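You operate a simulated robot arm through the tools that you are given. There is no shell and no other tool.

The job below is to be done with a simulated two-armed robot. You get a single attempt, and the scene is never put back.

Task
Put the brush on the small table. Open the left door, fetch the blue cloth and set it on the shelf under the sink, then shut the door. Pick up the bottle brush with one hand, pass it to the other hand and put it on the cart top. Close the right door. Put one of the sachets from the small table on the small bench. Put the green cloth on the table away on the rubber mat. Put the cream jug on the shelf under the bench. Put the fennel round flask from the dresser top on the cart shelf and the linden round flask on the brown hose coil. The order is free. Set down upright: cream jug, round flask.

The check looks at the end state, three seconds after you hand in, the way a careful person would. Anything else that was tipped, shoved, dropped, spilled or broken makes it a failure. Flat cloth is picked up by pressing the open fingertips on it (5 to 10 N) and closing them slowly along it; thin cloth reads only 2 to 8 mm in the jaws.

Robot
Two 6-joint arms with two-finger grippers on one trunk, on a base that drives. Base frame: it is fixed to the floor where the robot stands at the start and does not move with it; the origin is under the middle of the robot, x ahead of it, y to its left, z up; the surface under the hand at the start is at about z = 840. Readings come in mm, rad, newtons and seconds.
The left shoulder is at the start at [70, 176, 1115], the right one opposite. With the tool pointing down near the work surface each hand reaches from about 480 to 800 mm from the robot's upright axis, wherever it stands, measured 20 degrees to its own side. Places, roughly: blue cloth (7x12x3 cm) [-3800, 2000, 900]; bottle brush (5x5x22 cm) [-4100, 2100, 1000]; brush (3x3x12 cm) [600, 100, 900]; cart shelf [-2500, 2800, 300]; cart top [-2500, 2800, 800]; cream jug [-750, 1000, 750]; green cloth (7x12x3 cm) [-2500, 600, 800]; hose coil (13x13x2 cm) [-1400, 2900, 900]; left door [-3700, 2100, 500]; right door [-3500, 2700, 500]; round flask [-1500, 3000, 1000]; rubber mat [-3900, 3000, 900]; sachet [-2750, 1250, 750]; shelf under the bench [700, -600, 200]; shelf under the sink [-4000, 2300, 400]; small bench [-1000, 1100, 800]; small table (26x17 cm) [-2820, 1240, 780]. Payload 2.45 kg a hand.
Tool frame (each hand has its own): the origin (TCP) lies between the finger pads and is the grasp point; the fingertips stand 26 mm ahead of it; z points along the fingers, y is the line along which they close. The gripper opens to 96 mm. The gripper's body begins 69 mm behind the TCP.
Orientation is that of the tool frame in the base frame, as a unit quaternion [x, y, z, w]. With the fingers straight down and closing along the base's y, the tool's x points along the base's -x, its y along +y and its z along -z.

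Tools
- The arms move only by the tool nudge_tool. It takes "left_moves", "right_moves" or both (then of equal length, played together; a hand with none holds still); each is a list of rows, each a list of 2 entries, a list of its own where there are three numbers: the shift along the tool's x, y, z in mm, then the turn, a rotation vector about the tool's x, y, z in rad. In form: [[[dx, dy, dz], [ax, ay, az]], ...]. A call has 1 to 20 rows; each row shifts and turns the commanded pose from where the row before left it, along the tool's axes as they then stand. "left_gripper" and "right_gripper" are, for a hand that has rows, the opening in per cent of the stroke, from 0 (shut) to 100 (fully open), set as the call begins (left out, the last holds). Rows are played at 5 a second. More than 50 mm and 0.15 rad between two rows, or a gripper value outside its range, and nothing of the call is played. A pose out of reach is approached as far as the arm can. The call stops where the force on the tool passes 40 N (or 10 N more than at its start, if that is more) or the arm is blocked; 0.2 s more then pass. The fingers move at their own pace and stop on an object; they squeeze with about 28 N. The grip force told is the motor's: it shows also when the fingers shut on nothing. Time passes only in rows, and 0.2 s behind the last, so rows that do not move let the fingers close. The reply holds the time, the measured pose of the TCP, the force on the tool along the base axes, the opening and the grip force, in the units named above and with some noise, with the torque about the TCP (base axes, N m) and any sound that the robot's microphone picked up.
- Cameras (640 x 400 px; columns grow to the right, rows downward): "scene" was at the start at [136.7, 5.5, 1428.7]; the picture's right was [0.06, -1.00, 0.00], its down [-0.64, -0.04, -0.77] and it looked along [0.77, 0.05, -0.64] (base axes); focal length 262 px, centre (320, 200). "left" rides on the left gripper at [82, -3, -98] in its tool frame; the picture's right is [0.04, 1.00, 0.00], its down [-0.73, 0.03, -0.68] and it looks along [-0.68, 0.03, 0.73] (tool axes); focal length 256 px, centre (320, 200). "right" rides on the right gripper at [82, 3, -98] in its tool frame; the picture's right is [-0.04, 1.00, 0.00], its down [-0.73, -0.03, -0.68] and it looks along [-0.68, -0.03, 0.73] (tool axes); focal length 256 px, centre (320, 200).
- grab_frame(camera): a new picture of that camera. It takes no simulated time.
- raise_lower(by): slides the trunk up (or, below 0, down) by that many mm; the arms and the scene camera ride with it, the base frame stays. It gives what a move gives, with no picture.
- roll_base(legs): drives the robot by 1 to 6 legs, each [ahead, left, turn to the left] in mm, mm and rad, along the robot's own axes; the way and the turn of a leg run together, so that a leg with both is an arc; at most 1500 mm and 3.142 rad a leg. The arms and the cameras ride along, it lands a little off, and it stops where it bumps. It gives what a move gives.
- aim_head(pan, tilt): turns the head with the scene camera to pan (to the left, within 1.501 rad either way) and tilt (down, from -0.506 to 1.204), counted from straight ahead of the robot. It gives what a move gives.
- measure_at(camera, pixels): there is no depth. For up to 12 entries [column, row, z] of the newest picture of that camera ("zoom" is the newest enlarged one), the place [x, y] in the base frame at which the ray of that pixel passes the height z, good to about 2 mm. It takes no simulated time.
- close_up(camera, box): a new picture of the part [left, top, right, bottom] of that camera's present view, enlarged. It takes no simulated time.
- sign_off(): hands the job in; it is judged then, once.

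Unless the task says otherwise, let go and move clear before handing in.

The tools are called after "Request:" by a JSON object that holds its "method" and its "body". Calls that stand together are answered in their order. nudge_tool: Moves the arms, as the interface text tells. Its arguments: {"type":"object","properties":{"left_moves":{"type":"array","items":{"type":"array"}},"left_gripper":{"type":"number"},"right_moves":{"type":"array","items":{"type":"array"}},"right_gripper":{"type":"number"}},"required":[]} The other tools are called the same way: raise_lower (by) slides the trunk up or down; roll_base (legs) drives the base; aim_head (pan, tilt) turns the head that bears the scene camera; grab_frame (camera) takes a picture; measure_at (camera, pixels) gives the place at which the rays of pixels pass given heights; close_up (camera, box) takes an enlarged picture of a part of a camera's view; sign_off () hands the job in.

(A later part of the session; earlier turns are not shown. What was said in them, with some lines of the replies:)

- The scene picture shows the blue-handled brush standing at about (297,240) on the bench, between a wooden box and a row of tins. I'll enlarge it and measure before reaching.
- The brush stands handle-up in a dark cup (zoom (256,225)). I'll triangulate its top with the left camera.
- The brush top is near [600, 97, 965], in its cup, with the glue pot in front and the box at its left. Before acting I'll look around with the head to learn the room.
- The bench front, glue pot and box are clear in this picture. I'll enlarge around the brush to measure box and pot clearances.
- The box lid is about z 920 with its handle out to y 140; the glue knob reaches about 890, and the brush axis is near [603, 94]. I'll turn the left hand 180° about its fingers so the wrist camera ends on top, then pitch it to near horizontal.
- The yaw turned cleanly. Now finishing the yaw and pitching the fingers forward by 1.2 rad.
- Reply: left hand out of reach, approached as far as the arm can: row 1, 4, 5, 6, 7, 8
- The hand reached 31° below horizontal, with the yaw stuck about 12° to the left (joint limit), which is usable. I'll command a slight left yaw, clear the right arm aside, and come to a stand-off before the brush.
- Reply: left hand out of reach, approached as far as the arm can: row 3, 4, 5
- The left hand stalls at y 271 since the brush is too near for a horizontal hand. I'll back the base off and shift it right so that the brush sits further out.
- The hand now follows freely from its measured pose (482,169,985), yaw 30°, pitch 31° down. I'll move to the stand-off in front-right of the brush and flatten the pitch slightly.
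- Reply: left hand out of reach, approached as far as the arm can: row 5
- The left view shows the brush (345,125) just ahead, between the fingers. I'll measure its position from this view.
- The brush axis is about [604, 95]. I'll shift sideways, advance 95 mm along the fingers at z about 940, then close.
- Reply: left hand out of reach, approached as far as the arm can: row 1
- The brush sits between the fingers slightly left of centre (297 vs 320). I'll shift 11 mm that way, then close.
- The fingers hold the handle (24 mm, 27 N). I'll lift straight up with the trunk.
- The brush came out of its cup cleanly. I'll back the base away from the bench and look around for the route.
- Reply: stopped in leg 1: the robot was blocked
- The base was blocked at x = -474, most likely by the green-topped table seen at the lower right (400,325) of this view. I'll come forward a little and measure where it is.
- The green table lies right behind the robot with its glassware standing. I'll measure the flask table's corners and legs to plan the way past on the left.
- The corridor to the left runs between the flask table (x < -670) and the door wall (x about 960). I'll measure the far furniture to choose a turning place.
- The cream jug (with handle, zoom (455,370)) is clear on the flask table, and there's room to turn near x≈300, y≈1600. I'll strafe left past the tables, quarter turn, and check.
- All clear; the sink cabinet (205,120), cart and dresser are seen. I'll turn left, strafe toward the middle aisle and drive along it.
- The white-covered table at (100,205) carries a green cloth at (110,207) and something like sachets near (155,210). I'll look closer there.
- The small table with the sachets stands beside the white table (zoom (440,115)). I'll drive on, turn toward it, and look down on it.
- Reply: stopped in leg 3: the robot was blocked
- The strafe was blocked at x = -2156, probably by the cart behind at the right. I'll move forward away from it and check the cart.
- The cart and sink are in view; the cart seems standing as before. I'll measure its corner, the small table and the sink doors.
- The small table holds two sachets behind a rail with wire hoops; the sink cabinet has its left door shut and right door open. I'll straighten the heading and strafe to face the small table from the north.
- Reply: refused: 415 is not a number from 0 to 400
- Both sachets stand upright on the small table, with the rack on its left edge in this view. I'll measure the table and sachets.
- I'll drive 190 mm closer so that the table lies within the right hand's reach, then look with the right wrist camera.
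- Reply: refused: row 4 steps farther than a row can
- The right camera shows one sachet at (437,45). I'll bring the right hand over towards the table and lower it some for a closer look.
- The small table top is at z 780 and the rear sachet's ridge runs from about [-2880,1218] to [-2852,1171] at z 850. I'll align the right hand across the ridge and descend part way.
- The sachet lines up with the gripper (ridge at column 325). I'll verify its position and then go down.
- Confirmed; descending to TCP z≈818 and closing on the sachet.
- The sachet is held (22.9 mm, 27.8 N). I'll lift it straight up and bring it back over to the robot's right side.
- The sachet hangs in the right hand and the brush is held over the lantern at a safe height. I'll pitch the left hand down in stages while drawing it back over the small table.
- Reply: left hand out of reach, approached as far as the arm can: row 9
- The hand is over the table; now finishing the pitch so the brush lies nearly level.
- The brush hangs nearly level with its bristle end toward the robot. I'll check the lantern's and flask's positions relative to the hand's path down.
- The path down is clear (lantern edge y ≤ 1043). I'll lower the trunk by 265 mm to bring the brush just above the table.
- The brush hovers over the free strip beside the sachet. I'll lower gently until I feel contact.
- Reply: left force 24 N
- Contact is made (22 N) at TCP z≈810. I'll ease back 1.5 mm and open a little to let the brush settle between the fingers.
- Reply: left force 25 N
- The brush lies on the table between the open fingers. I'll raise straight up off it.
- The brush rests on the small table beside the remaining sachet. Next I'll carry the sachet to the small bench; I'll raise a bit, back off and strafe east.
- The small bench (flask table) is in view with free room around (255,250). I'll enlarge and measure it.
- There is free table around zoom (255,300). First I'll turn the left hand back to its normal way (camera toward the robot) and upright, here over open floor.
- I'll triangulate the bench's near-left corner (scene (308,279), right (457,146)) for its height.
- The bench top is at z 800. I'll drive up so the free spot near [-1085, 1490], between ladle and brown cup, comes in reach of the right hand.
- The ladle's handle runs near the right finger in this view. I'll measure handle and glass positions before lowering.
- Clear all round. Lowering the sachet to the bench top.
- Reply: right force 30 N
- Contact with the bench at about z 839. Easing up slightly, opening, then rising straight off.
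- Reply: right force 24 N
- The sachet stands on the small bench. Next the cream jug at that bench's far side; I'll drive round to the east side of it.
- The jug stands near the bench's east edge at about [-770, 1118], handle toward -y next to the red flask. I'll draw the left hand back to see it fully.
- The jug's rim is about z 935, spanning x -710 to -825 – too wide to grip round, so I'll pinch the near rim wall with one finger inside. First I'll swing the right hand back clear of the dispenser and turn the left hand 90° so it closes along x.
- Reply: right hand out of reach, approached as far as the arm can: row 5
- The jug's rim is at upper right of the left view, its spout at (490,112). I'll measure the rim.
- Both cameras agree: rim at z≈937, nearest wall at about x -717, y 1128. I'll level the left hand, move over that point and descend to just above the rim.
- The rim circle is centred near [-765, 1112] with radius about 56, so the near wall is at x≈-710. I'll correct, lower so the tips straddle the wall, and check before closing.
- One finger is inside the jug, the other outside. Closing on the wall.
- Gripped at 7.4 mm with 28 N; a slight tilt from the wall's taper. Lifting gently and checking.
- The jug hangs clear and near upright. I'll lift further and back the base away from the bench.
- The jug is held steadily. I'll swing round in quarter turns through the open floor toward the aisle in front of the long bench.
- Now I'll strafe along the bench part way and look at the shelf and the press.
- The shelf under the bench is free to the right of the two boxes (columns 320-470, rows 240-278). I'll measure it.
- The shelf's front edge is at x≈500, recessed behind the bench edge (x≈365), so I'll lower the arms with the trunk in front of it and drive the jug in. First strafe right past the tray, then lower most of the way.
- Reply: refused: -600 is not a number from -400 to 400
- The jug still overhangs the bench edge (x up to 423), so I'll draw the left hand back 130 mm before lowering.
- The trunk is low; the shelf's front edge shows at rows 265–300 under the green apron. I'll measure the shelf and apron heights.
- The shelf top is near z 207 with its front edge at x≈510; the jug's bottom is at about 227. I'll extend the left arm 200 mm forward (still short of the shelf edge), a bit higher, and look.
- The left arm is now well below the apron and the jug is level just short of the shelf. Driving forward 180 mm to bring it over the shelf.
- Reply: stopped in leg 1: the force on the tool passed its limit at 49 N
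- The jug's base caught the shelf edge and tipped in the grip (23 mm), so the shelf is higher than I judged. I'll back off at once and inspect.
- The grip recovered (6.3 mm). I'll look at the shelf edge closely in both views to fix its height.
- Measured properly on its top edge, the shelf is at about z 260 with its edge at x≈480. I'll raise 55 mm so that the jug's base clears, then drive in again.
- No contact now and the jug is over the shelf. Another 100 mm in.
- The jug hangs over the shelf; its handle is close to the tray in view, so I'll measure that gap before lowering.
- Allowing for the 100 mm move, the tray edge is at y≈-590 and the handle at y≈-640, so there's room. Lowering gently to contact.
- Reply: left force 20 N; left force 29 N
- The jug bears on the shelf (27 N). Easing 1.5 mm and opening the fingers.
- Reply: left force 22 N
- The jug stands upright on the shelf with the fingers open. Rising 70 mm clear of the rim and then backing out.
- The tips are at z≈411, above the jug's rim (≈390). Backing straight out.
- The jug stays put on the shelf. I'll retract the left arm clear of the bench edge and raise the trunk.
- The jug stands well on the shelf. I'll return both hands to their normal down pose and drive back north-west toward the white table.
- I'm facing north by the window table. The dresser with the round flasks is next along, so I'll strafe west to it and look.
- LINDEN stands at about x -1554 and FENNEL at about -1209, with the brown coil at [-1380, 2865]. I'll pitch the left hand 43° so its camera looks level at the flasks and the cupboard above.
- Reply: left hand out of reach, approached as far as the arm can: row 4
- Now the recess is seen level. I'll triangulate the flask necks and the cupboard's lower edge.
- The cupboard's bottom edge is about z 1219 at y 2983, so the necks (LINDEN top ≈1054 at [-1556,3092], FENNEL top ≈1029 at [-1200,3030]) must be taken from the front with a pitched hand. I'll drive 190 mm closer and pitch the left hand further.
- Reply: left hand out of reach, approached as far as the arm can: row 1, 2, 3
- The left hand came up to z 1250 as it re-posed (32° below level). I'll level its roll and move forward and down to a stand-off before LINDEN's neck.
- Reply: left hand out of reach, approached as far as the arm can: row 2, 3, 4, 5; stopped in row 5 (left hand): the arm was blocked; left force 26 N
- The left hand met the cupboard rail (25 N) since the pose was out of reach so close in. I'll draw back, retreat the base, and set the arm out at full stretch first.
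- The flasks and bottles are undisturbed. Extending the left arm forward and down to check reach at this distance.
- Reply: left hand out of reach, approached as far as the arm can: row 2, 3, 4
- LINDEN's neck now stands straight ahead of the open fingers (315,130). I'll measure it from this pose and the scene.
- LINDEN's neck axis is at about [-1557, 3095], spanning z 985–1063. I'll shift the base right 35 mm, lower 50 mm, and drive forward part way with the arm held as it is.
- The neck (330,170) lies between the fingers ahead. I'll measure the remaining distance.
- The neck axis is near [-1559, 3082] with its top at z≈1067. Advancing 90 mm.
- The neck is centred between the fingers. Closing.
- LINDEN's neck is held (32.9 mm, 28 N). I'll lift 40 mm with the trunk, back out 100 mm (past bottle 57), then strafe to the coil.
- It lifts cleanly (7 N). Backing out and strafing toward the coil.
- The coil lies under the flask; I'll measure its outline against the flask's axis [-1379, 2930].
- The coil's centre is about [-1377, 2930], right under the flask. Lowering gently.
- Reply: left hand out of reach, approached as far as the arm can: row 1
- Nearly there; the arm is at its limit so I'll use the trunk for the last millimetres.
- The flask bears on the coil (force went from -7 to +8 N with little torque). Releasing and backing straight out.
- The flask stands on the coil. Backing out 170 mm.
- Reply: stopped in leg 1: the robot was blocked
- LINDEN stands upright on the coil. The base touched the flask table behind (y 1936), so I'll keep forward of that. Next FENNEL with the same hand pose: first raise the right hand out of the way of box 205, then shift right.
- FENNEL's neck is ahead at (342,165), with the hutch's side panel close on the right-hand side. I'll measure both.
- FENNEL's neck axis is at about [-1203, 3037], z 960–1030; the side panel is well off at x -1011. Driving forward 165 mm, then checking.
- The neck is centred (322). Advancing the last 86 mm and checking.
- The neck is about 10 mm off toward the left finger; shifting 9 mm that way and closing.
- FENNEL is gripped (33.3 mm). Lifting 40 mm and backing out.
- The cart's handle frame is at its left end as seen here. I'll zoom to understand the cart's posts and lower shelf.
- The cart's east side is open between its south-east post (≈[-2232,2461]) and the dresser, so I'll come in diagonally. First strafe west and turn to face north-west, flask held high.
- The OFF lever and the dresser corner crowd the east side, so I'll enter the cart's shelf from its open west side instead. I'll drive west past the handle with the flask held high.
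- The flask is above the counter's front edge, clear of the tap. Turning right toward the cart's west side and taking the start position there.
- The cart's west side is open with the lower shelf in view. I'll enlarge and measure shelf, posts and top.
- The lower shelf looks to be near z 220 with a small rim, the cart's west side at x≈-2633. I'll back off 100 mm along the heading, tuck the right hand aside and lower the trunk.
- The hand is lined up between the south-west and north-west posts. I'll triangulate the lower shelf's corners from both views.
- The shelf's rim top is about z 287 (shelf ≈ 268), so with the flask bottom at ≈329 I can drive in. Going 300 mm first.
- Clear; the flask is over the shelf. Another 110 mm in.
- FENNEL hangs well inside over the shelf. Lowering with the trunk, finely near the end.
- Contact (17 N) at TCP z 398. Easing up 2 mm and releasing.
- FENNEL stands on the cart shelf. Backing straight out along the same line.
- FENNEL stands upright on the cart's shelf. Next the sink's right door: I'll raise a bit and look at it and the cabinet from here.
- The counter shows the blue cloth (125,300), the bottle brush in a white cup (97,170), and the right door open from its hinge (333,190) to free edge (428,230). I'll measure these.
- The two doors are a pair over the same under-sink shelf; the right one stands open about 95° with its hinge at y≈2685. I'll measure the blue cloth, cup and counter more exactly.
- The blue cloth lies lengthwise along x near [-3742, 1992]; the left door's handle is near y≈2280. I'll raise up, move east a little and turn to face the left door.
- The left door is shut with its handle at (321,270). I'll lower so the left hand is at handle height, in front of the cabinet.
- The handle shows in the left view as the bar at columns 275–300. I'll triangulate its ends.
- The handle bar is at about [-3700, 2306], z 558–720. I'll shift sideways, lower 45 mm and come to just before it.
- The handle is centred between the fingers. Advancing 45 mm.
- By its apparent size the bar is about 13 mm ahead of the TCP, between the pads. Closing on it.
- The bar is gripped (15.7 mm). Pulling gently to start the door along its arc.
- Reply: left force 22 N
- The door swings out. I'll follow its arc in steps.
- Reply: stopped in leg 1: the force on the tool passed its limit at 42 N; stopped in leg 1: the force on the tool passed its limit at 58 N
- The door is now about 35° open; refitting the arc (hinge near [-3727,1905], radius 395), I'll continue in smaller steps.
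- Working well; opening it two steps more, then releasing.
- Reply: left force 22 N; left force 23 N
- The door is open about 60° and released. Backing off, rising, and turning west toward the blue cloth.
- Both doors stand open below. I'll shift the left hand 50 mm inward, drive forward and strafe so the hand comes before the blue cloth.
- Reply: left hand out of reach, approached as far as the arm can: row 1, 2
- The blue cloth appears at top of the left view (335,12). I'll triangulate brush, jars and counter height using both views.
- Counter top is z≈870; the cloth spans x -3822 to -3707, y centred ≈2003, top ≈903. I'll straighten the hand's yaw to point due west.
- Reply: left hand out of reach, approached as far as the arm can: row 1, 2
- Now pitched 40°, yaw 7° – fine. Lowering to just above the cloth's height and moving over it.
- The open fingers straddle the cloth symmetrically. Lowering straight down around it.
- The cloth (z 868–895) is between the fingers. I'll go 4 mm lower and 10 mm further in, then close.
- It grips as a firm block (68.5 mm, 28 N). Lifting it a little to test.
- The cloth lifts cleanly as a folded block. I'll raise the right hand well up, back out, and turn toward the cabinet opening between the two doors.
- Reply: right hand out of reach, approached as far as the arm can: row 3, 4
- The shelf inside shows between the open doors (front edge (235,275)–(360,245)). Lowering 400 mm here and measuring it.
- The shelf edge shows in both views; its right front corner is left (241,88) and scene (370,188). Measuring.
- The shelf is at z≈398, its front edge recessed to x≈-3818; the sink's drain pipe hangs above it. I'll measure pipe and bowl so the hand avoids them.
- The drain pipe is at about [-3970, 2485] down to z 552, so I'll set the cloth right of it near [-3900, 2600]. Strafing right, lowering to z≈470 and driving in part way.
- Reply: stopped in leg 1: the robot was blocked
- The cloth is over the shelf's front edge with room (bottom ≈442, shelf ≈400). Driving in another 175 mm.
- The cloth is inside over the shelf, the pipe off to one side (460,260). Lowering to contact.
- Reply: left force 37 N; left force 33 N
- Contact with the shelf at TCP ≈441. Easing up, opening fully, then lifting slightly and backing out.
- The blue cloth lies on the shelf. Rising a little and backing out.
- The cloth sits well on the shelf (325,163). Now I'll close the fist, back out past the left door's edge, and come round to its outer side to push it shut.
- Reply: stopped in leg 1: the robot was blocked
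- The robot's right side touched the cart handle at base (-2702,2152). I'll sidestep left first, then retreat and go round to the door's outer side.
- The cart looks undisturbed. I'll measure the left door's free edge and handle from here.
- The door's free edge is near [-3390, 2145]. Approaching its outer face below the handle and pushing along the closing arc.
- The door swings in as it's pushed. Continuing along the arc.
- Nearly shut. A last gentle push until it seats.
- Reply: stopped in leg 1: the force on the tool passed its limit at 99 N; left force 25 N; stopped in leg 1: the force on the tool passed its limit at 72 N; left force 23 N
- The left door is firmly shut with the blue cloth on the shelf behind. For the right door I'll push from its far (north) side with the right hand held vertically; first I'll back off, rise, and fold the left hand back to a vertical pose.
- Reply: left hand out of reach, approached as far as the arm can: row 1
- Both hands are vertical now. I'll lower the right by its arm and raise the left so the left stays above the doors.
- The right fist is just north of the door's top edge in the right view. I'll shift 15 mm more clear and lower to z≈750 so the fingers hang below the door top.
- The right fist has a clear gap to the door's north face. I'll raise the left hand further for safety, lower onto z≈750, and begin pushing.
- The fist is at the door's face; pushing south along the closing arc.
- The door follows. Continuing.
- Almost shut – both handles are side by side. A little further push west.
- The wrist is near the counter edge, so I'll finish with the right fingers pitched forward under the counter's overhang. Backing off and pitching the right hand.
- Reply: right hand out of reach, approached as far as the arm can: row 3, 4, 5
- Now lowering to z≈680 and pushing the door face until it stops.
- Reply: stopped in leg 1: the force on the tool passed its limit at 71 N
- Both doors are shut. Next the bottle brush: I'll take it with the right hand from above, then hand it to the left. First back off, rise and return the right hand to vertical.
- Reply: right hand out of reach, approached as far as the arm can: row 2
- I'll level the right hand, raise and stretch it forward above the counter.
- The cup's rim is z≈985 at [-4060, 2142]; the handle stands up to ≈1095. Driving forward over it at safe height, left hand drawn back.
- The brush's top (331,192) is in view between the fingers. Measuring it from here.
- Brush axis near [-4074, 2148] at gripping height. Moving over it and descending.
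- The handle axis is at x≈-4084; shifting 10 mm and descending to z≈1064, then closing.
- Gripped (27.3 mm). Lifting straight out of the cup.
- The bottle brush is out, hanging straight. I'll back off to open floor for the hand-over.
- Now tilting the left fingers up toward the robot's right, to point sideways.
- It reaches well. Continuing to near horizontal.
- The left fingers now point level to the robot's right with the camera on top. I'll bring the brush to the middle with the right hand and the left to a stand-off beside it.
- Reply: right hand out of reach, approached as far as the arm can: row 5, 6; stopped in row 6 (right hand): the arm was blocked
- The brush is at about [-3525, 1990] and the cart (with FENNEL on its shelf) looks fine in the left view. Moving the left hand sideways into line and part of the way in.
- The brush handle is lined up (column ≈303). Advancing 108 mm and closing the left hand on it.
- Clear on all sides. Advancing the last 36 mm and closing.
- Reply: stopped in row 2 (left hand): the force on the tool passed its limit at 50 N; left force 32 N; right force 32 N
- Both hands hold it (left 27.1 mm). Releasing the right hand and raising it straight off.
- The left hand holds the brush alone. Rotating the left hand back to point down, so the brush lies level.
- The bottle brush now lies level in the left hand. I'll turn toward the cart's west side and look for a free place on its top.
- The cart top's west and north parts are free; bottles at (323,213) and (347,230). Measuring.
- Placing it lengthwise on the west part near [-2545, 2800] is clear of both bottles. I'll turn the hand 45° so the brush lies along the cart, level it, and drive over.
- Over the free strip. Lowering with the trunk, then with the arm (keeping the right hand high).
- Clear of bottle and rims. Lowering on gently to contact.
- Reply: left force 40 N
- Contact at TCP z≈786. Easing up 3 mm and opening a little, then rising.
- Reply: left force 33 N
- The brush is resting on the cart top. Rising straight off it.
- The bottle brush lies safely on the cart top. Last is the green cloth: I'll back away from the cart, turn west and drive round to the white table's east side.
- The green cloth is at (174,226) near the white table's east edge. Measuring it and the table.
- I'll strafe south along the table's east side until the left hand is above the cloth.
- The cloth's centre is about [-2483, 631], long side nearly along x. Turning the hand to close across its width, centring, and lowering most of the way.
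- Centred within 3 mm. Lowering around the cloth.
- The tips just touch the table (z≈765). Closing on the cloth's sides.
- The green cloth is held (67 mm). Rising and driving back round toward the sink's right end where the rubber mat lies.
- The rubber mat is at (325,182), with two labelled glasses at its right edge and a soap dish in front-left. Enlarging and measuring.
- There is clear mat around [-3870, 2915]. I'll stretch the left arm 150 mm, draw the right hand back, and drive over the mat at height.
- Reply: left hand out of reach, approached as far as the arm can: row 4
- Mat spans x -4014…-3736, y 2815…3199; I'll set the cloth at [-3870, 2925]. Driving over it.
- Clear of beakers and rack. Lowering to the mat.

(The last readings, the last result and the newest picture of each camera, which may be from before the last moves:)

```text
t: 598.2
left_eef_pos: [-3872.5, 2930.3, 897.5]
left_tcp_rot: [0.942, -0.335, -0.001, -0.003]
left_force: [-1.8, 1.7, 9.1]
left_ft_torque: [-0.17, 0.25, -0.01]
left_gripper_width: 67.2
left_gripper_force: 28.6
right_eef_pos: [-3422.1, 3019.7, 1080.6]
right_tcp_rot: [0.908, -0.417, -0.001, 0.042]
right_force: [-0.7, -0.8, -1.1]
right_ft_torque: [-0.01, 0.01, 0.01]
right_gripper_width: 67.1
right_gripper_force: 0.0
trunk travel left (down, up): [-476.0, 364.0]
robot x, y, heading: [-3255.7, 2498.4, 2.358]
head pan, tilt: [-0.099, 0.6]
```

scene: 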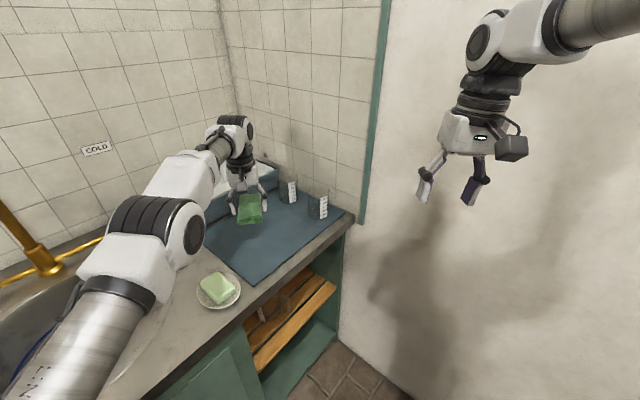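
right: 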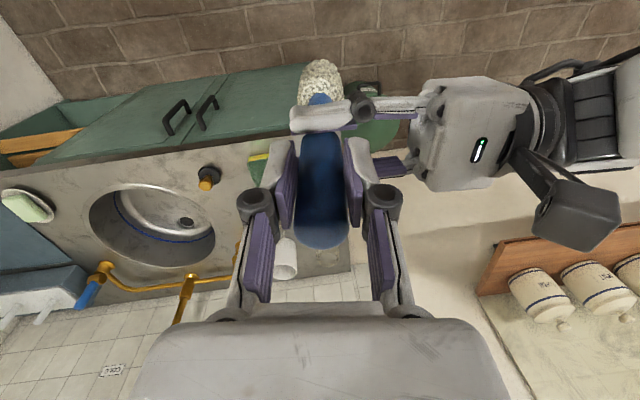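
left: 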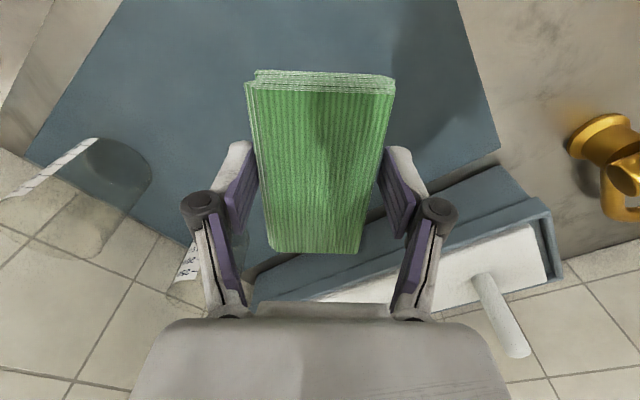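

Contact (9 N) at TCP z≈898. Opening fully and rising straight off.

Request:
{"method": "nudge_tool", "body": {"left_moves": [[[0, 0, 0], [0, 0, 0]], [[0, 0, 0], [0, 0, 0]], [[0, 0, 0], [0, 0, 0]]], "left_gripper": 100}}

Request:
{"method": "raise_lower", "body": {"by": 250}}

Request:
{"method": "grab_frame", "body": {"camera": "left"}}

Request:
{"method": "grab_frame", "body": {"camera": "scene"}}

```text
t: 599.0
left_eef_pos: [-3872.9, 2930.7, 895.2]
left_tcp_rot: [0.942, -0.336, 0.0, -0.002]
left_force: [-0.1, -0.6, -0.1]
left_ft_torque: [-0.02, 0.0, -0.02]
left_gripper_width: 95.9
left_gripper_force: 0.0
right_eef_pos: [-3422.8, 3020.6, 1080.8]
right_tcp_rot: [0.908, -0.417, -0.001, 0.042]
right_force: [-0.6, -0.4, -0.1]
right_ft_torque: [0.01, 0.01, -0.01]
right_gripper_width: 67.2
right_gripper_force: 0.1
trunk travel left (down, up): [-476.0, 364.0]
robot x, y, heading: [-3260.4, 2498.7, 2.364]
head pan, tilt: [-0.099, 0.6]
```

```text
t: 601.6
left_eef_pos: [-3873.7, 2930.7, 1144.8]
left_tcp_rot: [0.942, -0.337, 0.0, -0.001]
left_force: [0.1, 0.9, 0.2]
left_ft_torque: [0.02, 0.01, 0.01]
left_gripper_width: 95.9
left_gripper_force: 0.0
right_eef_pos: [-3421.6, 3019.8, 1330.3]
right_tcp_rot: [0.908, -0.416, -0.001, 0.043]
right_force: [0.3, 0.0, 0.3]
right_ft_torque: [0.02, 0.02, -0.01]
right_gripper_width: 67.2
right_gripper_force: 0.1
trunk travel left (down, up): [-726.0, 114.0]
robot x, y, heading: [-3257.7, 2498.3, 2.359]
head pan, tilt: [-0.099, 0.6]
```

```text
taken
```

left: 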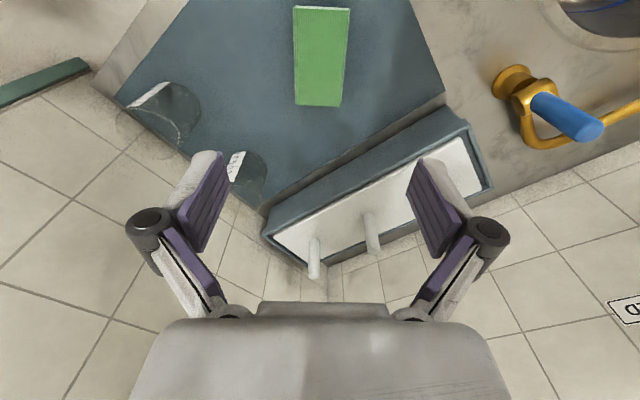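

```text
taken
```

scene: 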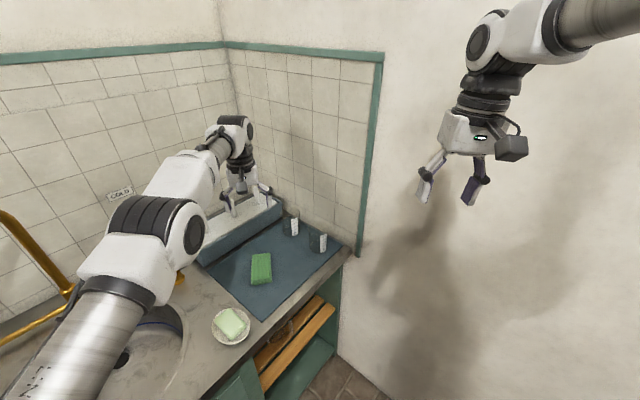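

The green cloth lies on the mat. I'll back away and check doors, cart and the rest before handing in.

Request:
{"method": "roll_base", "body": {"legs": [[-430, 0, 0], [0, 250, 0]]}}

Request:
{"method": "aim_head", "body": {"pan": 0.3, "tilt": 0.5}}

Request:
{"method": "grab_frame", "body": {"camera": "scene"}}

Request:
{"method": "close_up", "body": {"camera": "scene", "box": [200, 130, 560, 360]}}

Request:
{"method": "aim_head", "body": {"pan": -1.3, "tilt": 0.6}}

Request:
{"method": "grab_frame", "body": {"camera": "scene"}}

```text
t: 605.7
left_eef_pos: [-3735.3, 2445.9, 1144.4]
left_tcp_rot: [0.941, -0.337, 0.001, 0.0]
left_force: [-0.1, 0.5, 0.5]
left_ft_torque: [-0.02, -0.01, 0.01]
left_gripper_width: 95.9
left_gripper_force: 0.1
right_eef_pos: [-3283.4, 2534.7, 1329.9]
right_tcp_rot: [0.907, -0.419, -0.002, 0.043]
right_force: [-0.4, 0.0, -0.1]
right_ft_torque: [-0.02, 0.02, 0.01]
right_gripper_width: 67.2
right_gripper_force: 0.1
trunk travel left (down, up): [-726.0, 114.0]
robot x, y, heading: [-3123.8, 2014.7, 2.355]
head pan, tilt: [-0.099, 0.6]
```

```text
t: 606.6
left_eef_pos: [-3737.0, 2446.3, 1145.6]
left_tcp_rot: [0.942, -0.337, 0.0, -0.002]
left_force: [-0.3, 0.5, 0.3]
left_ft_torque: [-0.03, 0.0, -0.02]
left_gripper_width: 96.2
left_gripper_force: 0.1
right_eef_pos: [-3285.8, 2533.8, 1330.3]
right_tcp_rot: [0.907, -0.418, -0.001, 0.042]
right_force: [0.7, -1.5, -0.7]
right_ft_torque: [-0.03, 0.01, 0.01]
right_gripper_width: 67.3
right_gripper_force: 0.2
trunk travel left (down, up): [-726.0, 114.0]
robot x, y, heading: [-3122.4, 2010.1, 2.357]
head pan, tilt: [0.3, 0.499]
```

```text
taken
```

scene: 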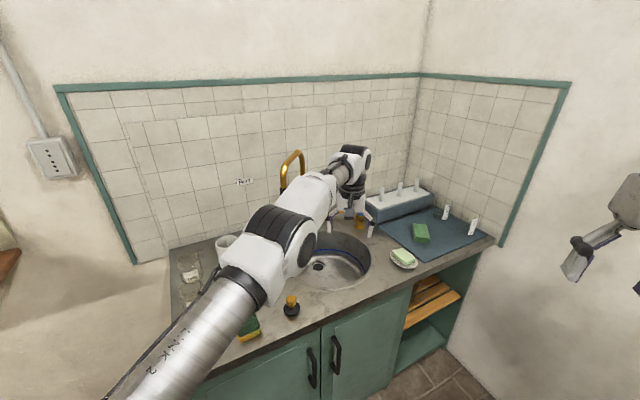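

```text
1.74 times, centred on (380, 245) of scene
```

zoom: 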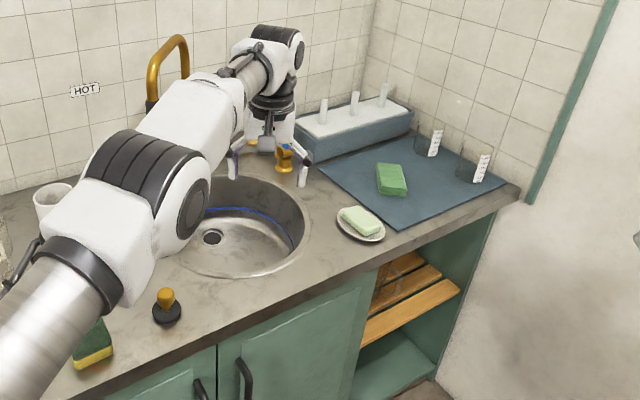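

```text
t: 608.2
left_eef_pos: [-3736.0, 2446.1, 1146.6]
left_tcp_rot: [0.941, -0.337, 0.001, -0.002]
left_force: [0.0, -0.8, -0.2]
left_ft_torque: [-0.02, -0.01, -0.02]
left_gripper_width: 96.0
left_gripper_force: 0.1
right_eef_pos: [-3285.8, 2534.3, 1330.6]
right_tcp_rot: [0.907, -0.419, -0.002, 0.042]
right_force: [-0.3, -0.4, -0.2]
right_ft_torque: [-0.02, 0.02, -0.04]
right_gripper_width: 67.3
right_gripper_force: 0.1
trunk travel left (down, up): [-726.0, 114.0]
robot x, y, heading: [-3126.2, 2014.1, 2.353]
head pan, tilt: [-1.3, 0.6]
```

```text
taken
```

scene: 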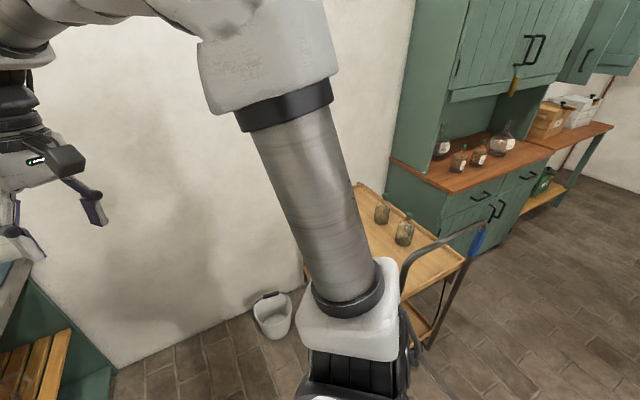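

Doors are shut and the cloths and cart are in order. I'll withdraw to open floor and check the small bench, dresser and small table.

Request:
{"method": "roll_base", "body": {"legs": [[-60, 40, 0], [-722, -706, 0]]}}

Request:
{"method": "aim_head", "body": {"pan": -1.3, "tilt": 0.5}}

Request:
{"method": "grab_frame", "body": {"camera": "scene"}}

Request:
{"method": "aim_head", "body": {"pan": 1.4, "tilt": 0.5}}

Request:
{"method": "grab_frame", "body": {"camera": "scene"}}

```text
t: 614.1
left_eef_pos: [-2722.9, 2359.7, 1146.6]
left_tcp_rot: [0.941, -0.339, 0.001, -0.001]
left_force: [-0.7, 0.6, -0.3]
left_ft_torque: [-0.02, 0.0, 0.0]
left_gripper_width: 96.1
left_gripper_force: 0.0
right_eef_pos: [-2271.6, 2448.3, 1329.3]
right_tcp_rot: [0.906, -0.421, -0.001, 0.043]
right_force: [-0.5, -0.3, 0.0]
right_ft_torque: [0.01, 0.02, -0.01]
right_gripper_width: 67.2
right_gripper_force: 0.0
trunk travel left (down, up): [-726.0, 114.0]
robot x, y, heading: [-2110.8, 1924.7, 2.355]
head pan, tilt: [-1.3, 0.6]
```

```text
t: 614.7
left_eef_pos: [-2721.8, 2359.7, 1146.4]
left_tcp_rot: [0.941, -0.339, 0.001, -0.002]
left_force: [-0.8, -0.1, -0.9]
left_ft_torque: [-0.01, 0.02, -0.01]
left_gripper_width: 96.0
left_gripper_force: 0.1
right_eef_pos: [-2270.2, 2447.0, 1330.9]
right_tcp_rot: [0.906, -0.421, -0.001, 0.043]
right_force: [1.1, 1.6, -0.3]
right_ft_torque: [-0.03, 0.0, -0.02]
right_gripper_width: 67.1
right_gripper_force: 0.0
trunk travel left (down, up): [-726.0, 114.0]
robot x, y, heading: [-2109.0, 1927.9, 2.353]
head pan, tilt: [-1.3, 0.499]
```

```text
taken
```

scene: 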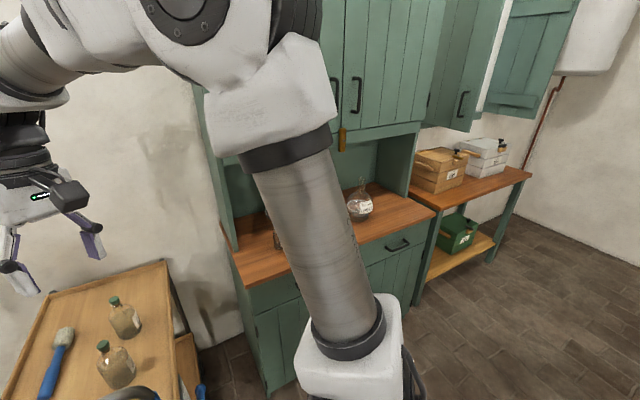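

```text
t: 617.1
left_eef_pos: [-2721.2, 2360.4, 1146.2]
left_tcp_rot: [0.941, -0.339, 0.001, -0.002]
left_force: [0.7, 0.2, 0.2]
left_ft_torque: [-0.02, -0.01, -0.02]
left_gripper_width: 96.1
left_gripper_force: 0.0
right_eef_pos: [-2270.5, 2447.0, 1331.5]
right_tcp_rot: [0.906, -0.42, -0.002, 0.043]
right_force: [-0.4, -0.5, 0.6]
right_ft_torque: [-0.05, -0.03, 0.03]
right_gripper_width: 67.0
right_gripper_force: 0.1
trunk travel left (down, up): [-726.0, 114.0]
robot x, y, heading: [-2112.2, 1924.5, 2.355]
head pan, tilt: [1.4, 0.499]
```

```text
taken
```

scene: 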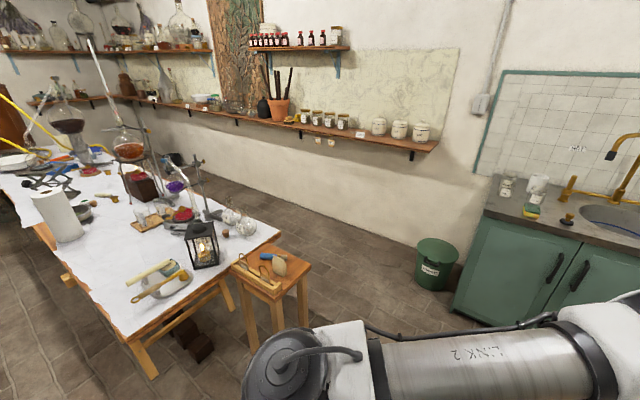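

Dresser, cart and small table look right. One last check of the small bench with the sachet.

Request:
{"method": "roll_base", "body": {"legs": [[0, 0, -1.4]]}}

Request:
{"method": "aim_head", "body": {"pan": -1.3, "tilt": 0.45}}

Request:
{"method": "grab_frame", "body": {"camera": "scene"}}

Request:
{"method": "aim_head", "body": {"pan": 0.5, "tilt": 0.7}}

Request:
{"method": "grab_frame", "body": {"camera": "scene"}}

```text
t: 620.9
left_eef_pos: [-1803.2, 2609.6, 1145.6]
left_tcp_rot: [-0.513, 0.858, -0.001, 0.001]
left_force: [-0.2, -0.4, -0.2]
left_ft_torque: [0.02, 0.01, -0.03]
left_gripper_width: 95.8
left_gripper_force: 0.1
right_eef_pos: [-1631.8, 2182.8, 1330.2]
right_tcp_rot: [-0.435, 0.9, 0.029, -0.033]
right_force: [-0.3, 0.3, 0.5]
right_ft_torque: [0.01, 0.03, -0.03]
right_gripper_width: 67.2
right_gripper_force: 0.1
trunk travel left (down, up): [-726.0, 114.0]
robot x, y, heading: [-2113.5, 1926.2, 0.98]
head pan, tilt: [1.4, 0.499]
```

```text
t: 623.3
left_eef_pos: [-1805.1, 2610.2, 1145.5]
left_tcp_rot: [-0.511, 0.859, -0.002, 0.002]
left_force: [0.1, -0.2, 0.4]
left_ft_torque: [-0.01, 0.02, -0.01]
left_gripper_width: 95.9
left_gripper_force: 0.0
right_eef_pos: [-1630.5, 2182.7, 1330.0]
right_tcp_rot: [-0.434, 0.9, 0.028, -0.032]
right_force: [0.1, -0.5, 0.0]
right_ft_torque: [0.0, 0.04, -0.01]
right_gripper_width: 67.3
right_gripper_force: 0.1
trunk travel left (down, up): [-726.0, 114.0]
robot x, y, heading: [-2112.1, 1926.4, 0.979]
head pan, tilt: [-1.3, 0.45]
```

```text
taken
```

scene: 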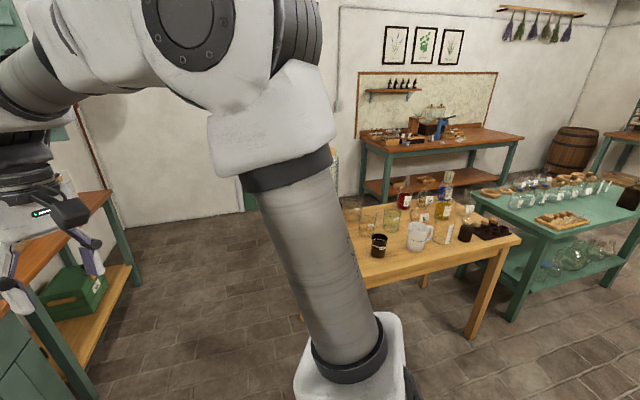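

```text
t: 625.1
left_eef_pos: [-1804.8, 2607.9, 1146.5]
left_tcp_rot: [-0.512, 0.859, -0.002, 0.001]
left_force: [-0.2, 0.2, 0.1]
left_ft_torque: [-0.02, 0.01, 0.04]
left_gripper_width: 95.9
left_gripper_force: 0.1
right_eef_pos: [-1630.2, 2182.4, 1330.9]
right_tcp_rot: [-0.434, 0.9, 0.028, -0.032]
right_force: [-0.3, -0.9, 0.4]
right_ft_torque: [-0.02, 0.04, 0.0]
right_gripper_width: 67.4
right_gripper_force: 0.0
trunk travel left (down, up): [-726.0, 114.0]
robot x, y, heading: [-2109.3, 1923.2, 0.977]
head pan, tilt: [0.499, 0.7]
```

```text
taken
```

scene: 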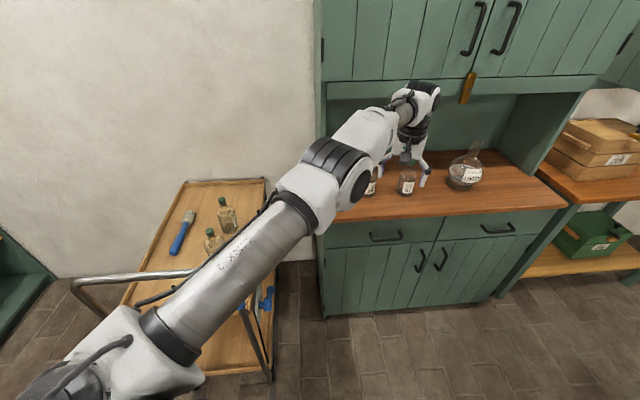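

Request:
{"method": "aim_head", "body": {"pan": -1.5, "tilt": 0.45}}

Request:
{"method": "roll_base", "body": {"legs": [[0, 0, -0.5]]}}

Request:
{"method": "aim_head", "body": {"pan": -0.6, "tilt": 0.45}}

Request:
{"method": "grab_frame", "body": {"camera": "scene"}}

```text
t: 627.0
left_eef_pos: [-1804.9, 2609.2, 1144.4]
left_tcp_rot: [-0.512, 0.859, -0.002, 0.001]
left_force: [-0.2, 0.5, 0.0]
left_ft_torque: [-0.04, -0.02, 0.0]
left_gripper_width: 96.0
left_gripper_force: 0.1
right_eef_pos: [-1630.4, 2182.5, 1330.3]
right_tcp_rot: [-0.434, 0.9, 0.029, -0.032]
right_force: [-0.3, 0.2, -0.4]
right_ft_torque: [0.0, 0.03, 0.01]
right_gripper_width: 67.2
right_gripper_force: 0.0
trunk travel left (down, up): [-726.0, 114.0]
robot x, y, heading: [-2112.2, 1926.8, 0.982]
head pan, tilt: [-1.499, 0.45]
```

```text
t: 628.9
left_eef_pos: [-1515.5, 2380.7, 1147.1]
left_tcp_rot: [-0.285, 0.958, -0.002, 0.001]
left_force: [0.4, -0.1, -0.8]
left_ft_torque: [-0.03, -0.02, 0.0]
left_gripper_width: 95.6
left_gripper_force: 0.0
right_eef_pos: [-1567.2, 1922.7, 1328.9]
right_tcp_rot: [-0.199, 0.979, 0.035, -0.025]
right_force: [0.4, -0.5, -0.1]
right_ft_torque: [-0.01, 0.01, -0.02]
right_gripper_width: 67.3
right_gripper_force: 0.1
trunk travel left (down, up): [-726.0, 114.0]
robot x, y, heading: [-2111.1, 1924.9, 0.478]
head pan, tilt: [-1.499, 0.45]
```

```text
t: 630.0
left_eef_pos: [-1515.9, 2379.0, 1145.5]
left_tcp_rot: [-0.285, 0.958, -0.002, 0.0]
left_force: [-1.0, 0.3, -0.2]
left_ft_torque: [0.01, -0.02, 0.02]
left_gripper_width: 96.2
left_gripper_force: 0.0
right_eef_pos: [-1566.4, 1921.4, 1329.9]
right_tcp_rot: [-0.2, 0.979, 0.035, -0.024]
right_force: [-0.6, -0.1, -0.8]
right_ft_torque: [-0.01, 0.0, 0.0]
right_gripper_width: 67.1
right_gripper_force: 0.1
trunk travel left (down, up): [-726.0, 114.0]
robot x, y, heading: [-2113.2, 1923.1, 0.481]
head pan, tilt: [-0.6, 0.45]
```

```text
taken
```

scene: 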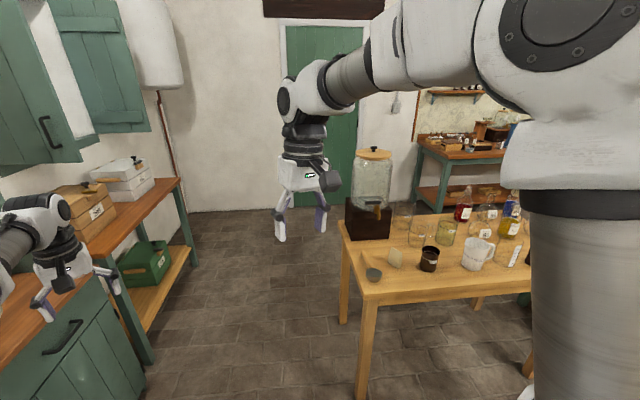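

The sachet (395,258) still stands on the small bench and nothing around it has moved. Every task is in place and both hands are clear, so I'm handing in.

Request:
{"method": "sign_off", "body": {}}

```text
The job is handed in.
```

All the tasks are done and the job is handed in. Before handing in I looked again at everything except the cream jug and the blue cloth. I last saw the jug upright as I left the bench. I saw the cloth on its shelf as I shut the doors.

| Item | Where it is now |
|---|---|
| Brush | lying on the small table, next to the remaining sachet |
| Blue cloth | on the shelf under the sink; I opened the left door first and shut it afterwards |
| Bottle brush | taken out with the right hand, passed to the left, now lying on the cart top |
| Right door | shut |
| One sachet | standing on the small bench, between the ladle and the brown cup |
| Green cloth | flat on the rubber mat |
| Cream jug | upright on the shelf under the bench |
| Fennel round flask | upright on the cart shelf |
| Linden round flask | upright on the brown hose coil |

There were a few knocks along the way:
- **Base:** it touched the green table, the end of the small bench, and the cart handle (the cart three times). It stopped each time, and I saw nothing tipped or spilled.
- **Cream jug:** it caught the bench shelf edge on the first try and tilted in the grip. I backed off, went higher, and set it down upright.
- **Wrist:** it pressed lightly against the underside of the bench when I lifted off the jug. Nothing on the bench looked moved.
- **Hand:** it bumped the dresser's cupboard rail once. The bottles and flasks there were not disturbed.
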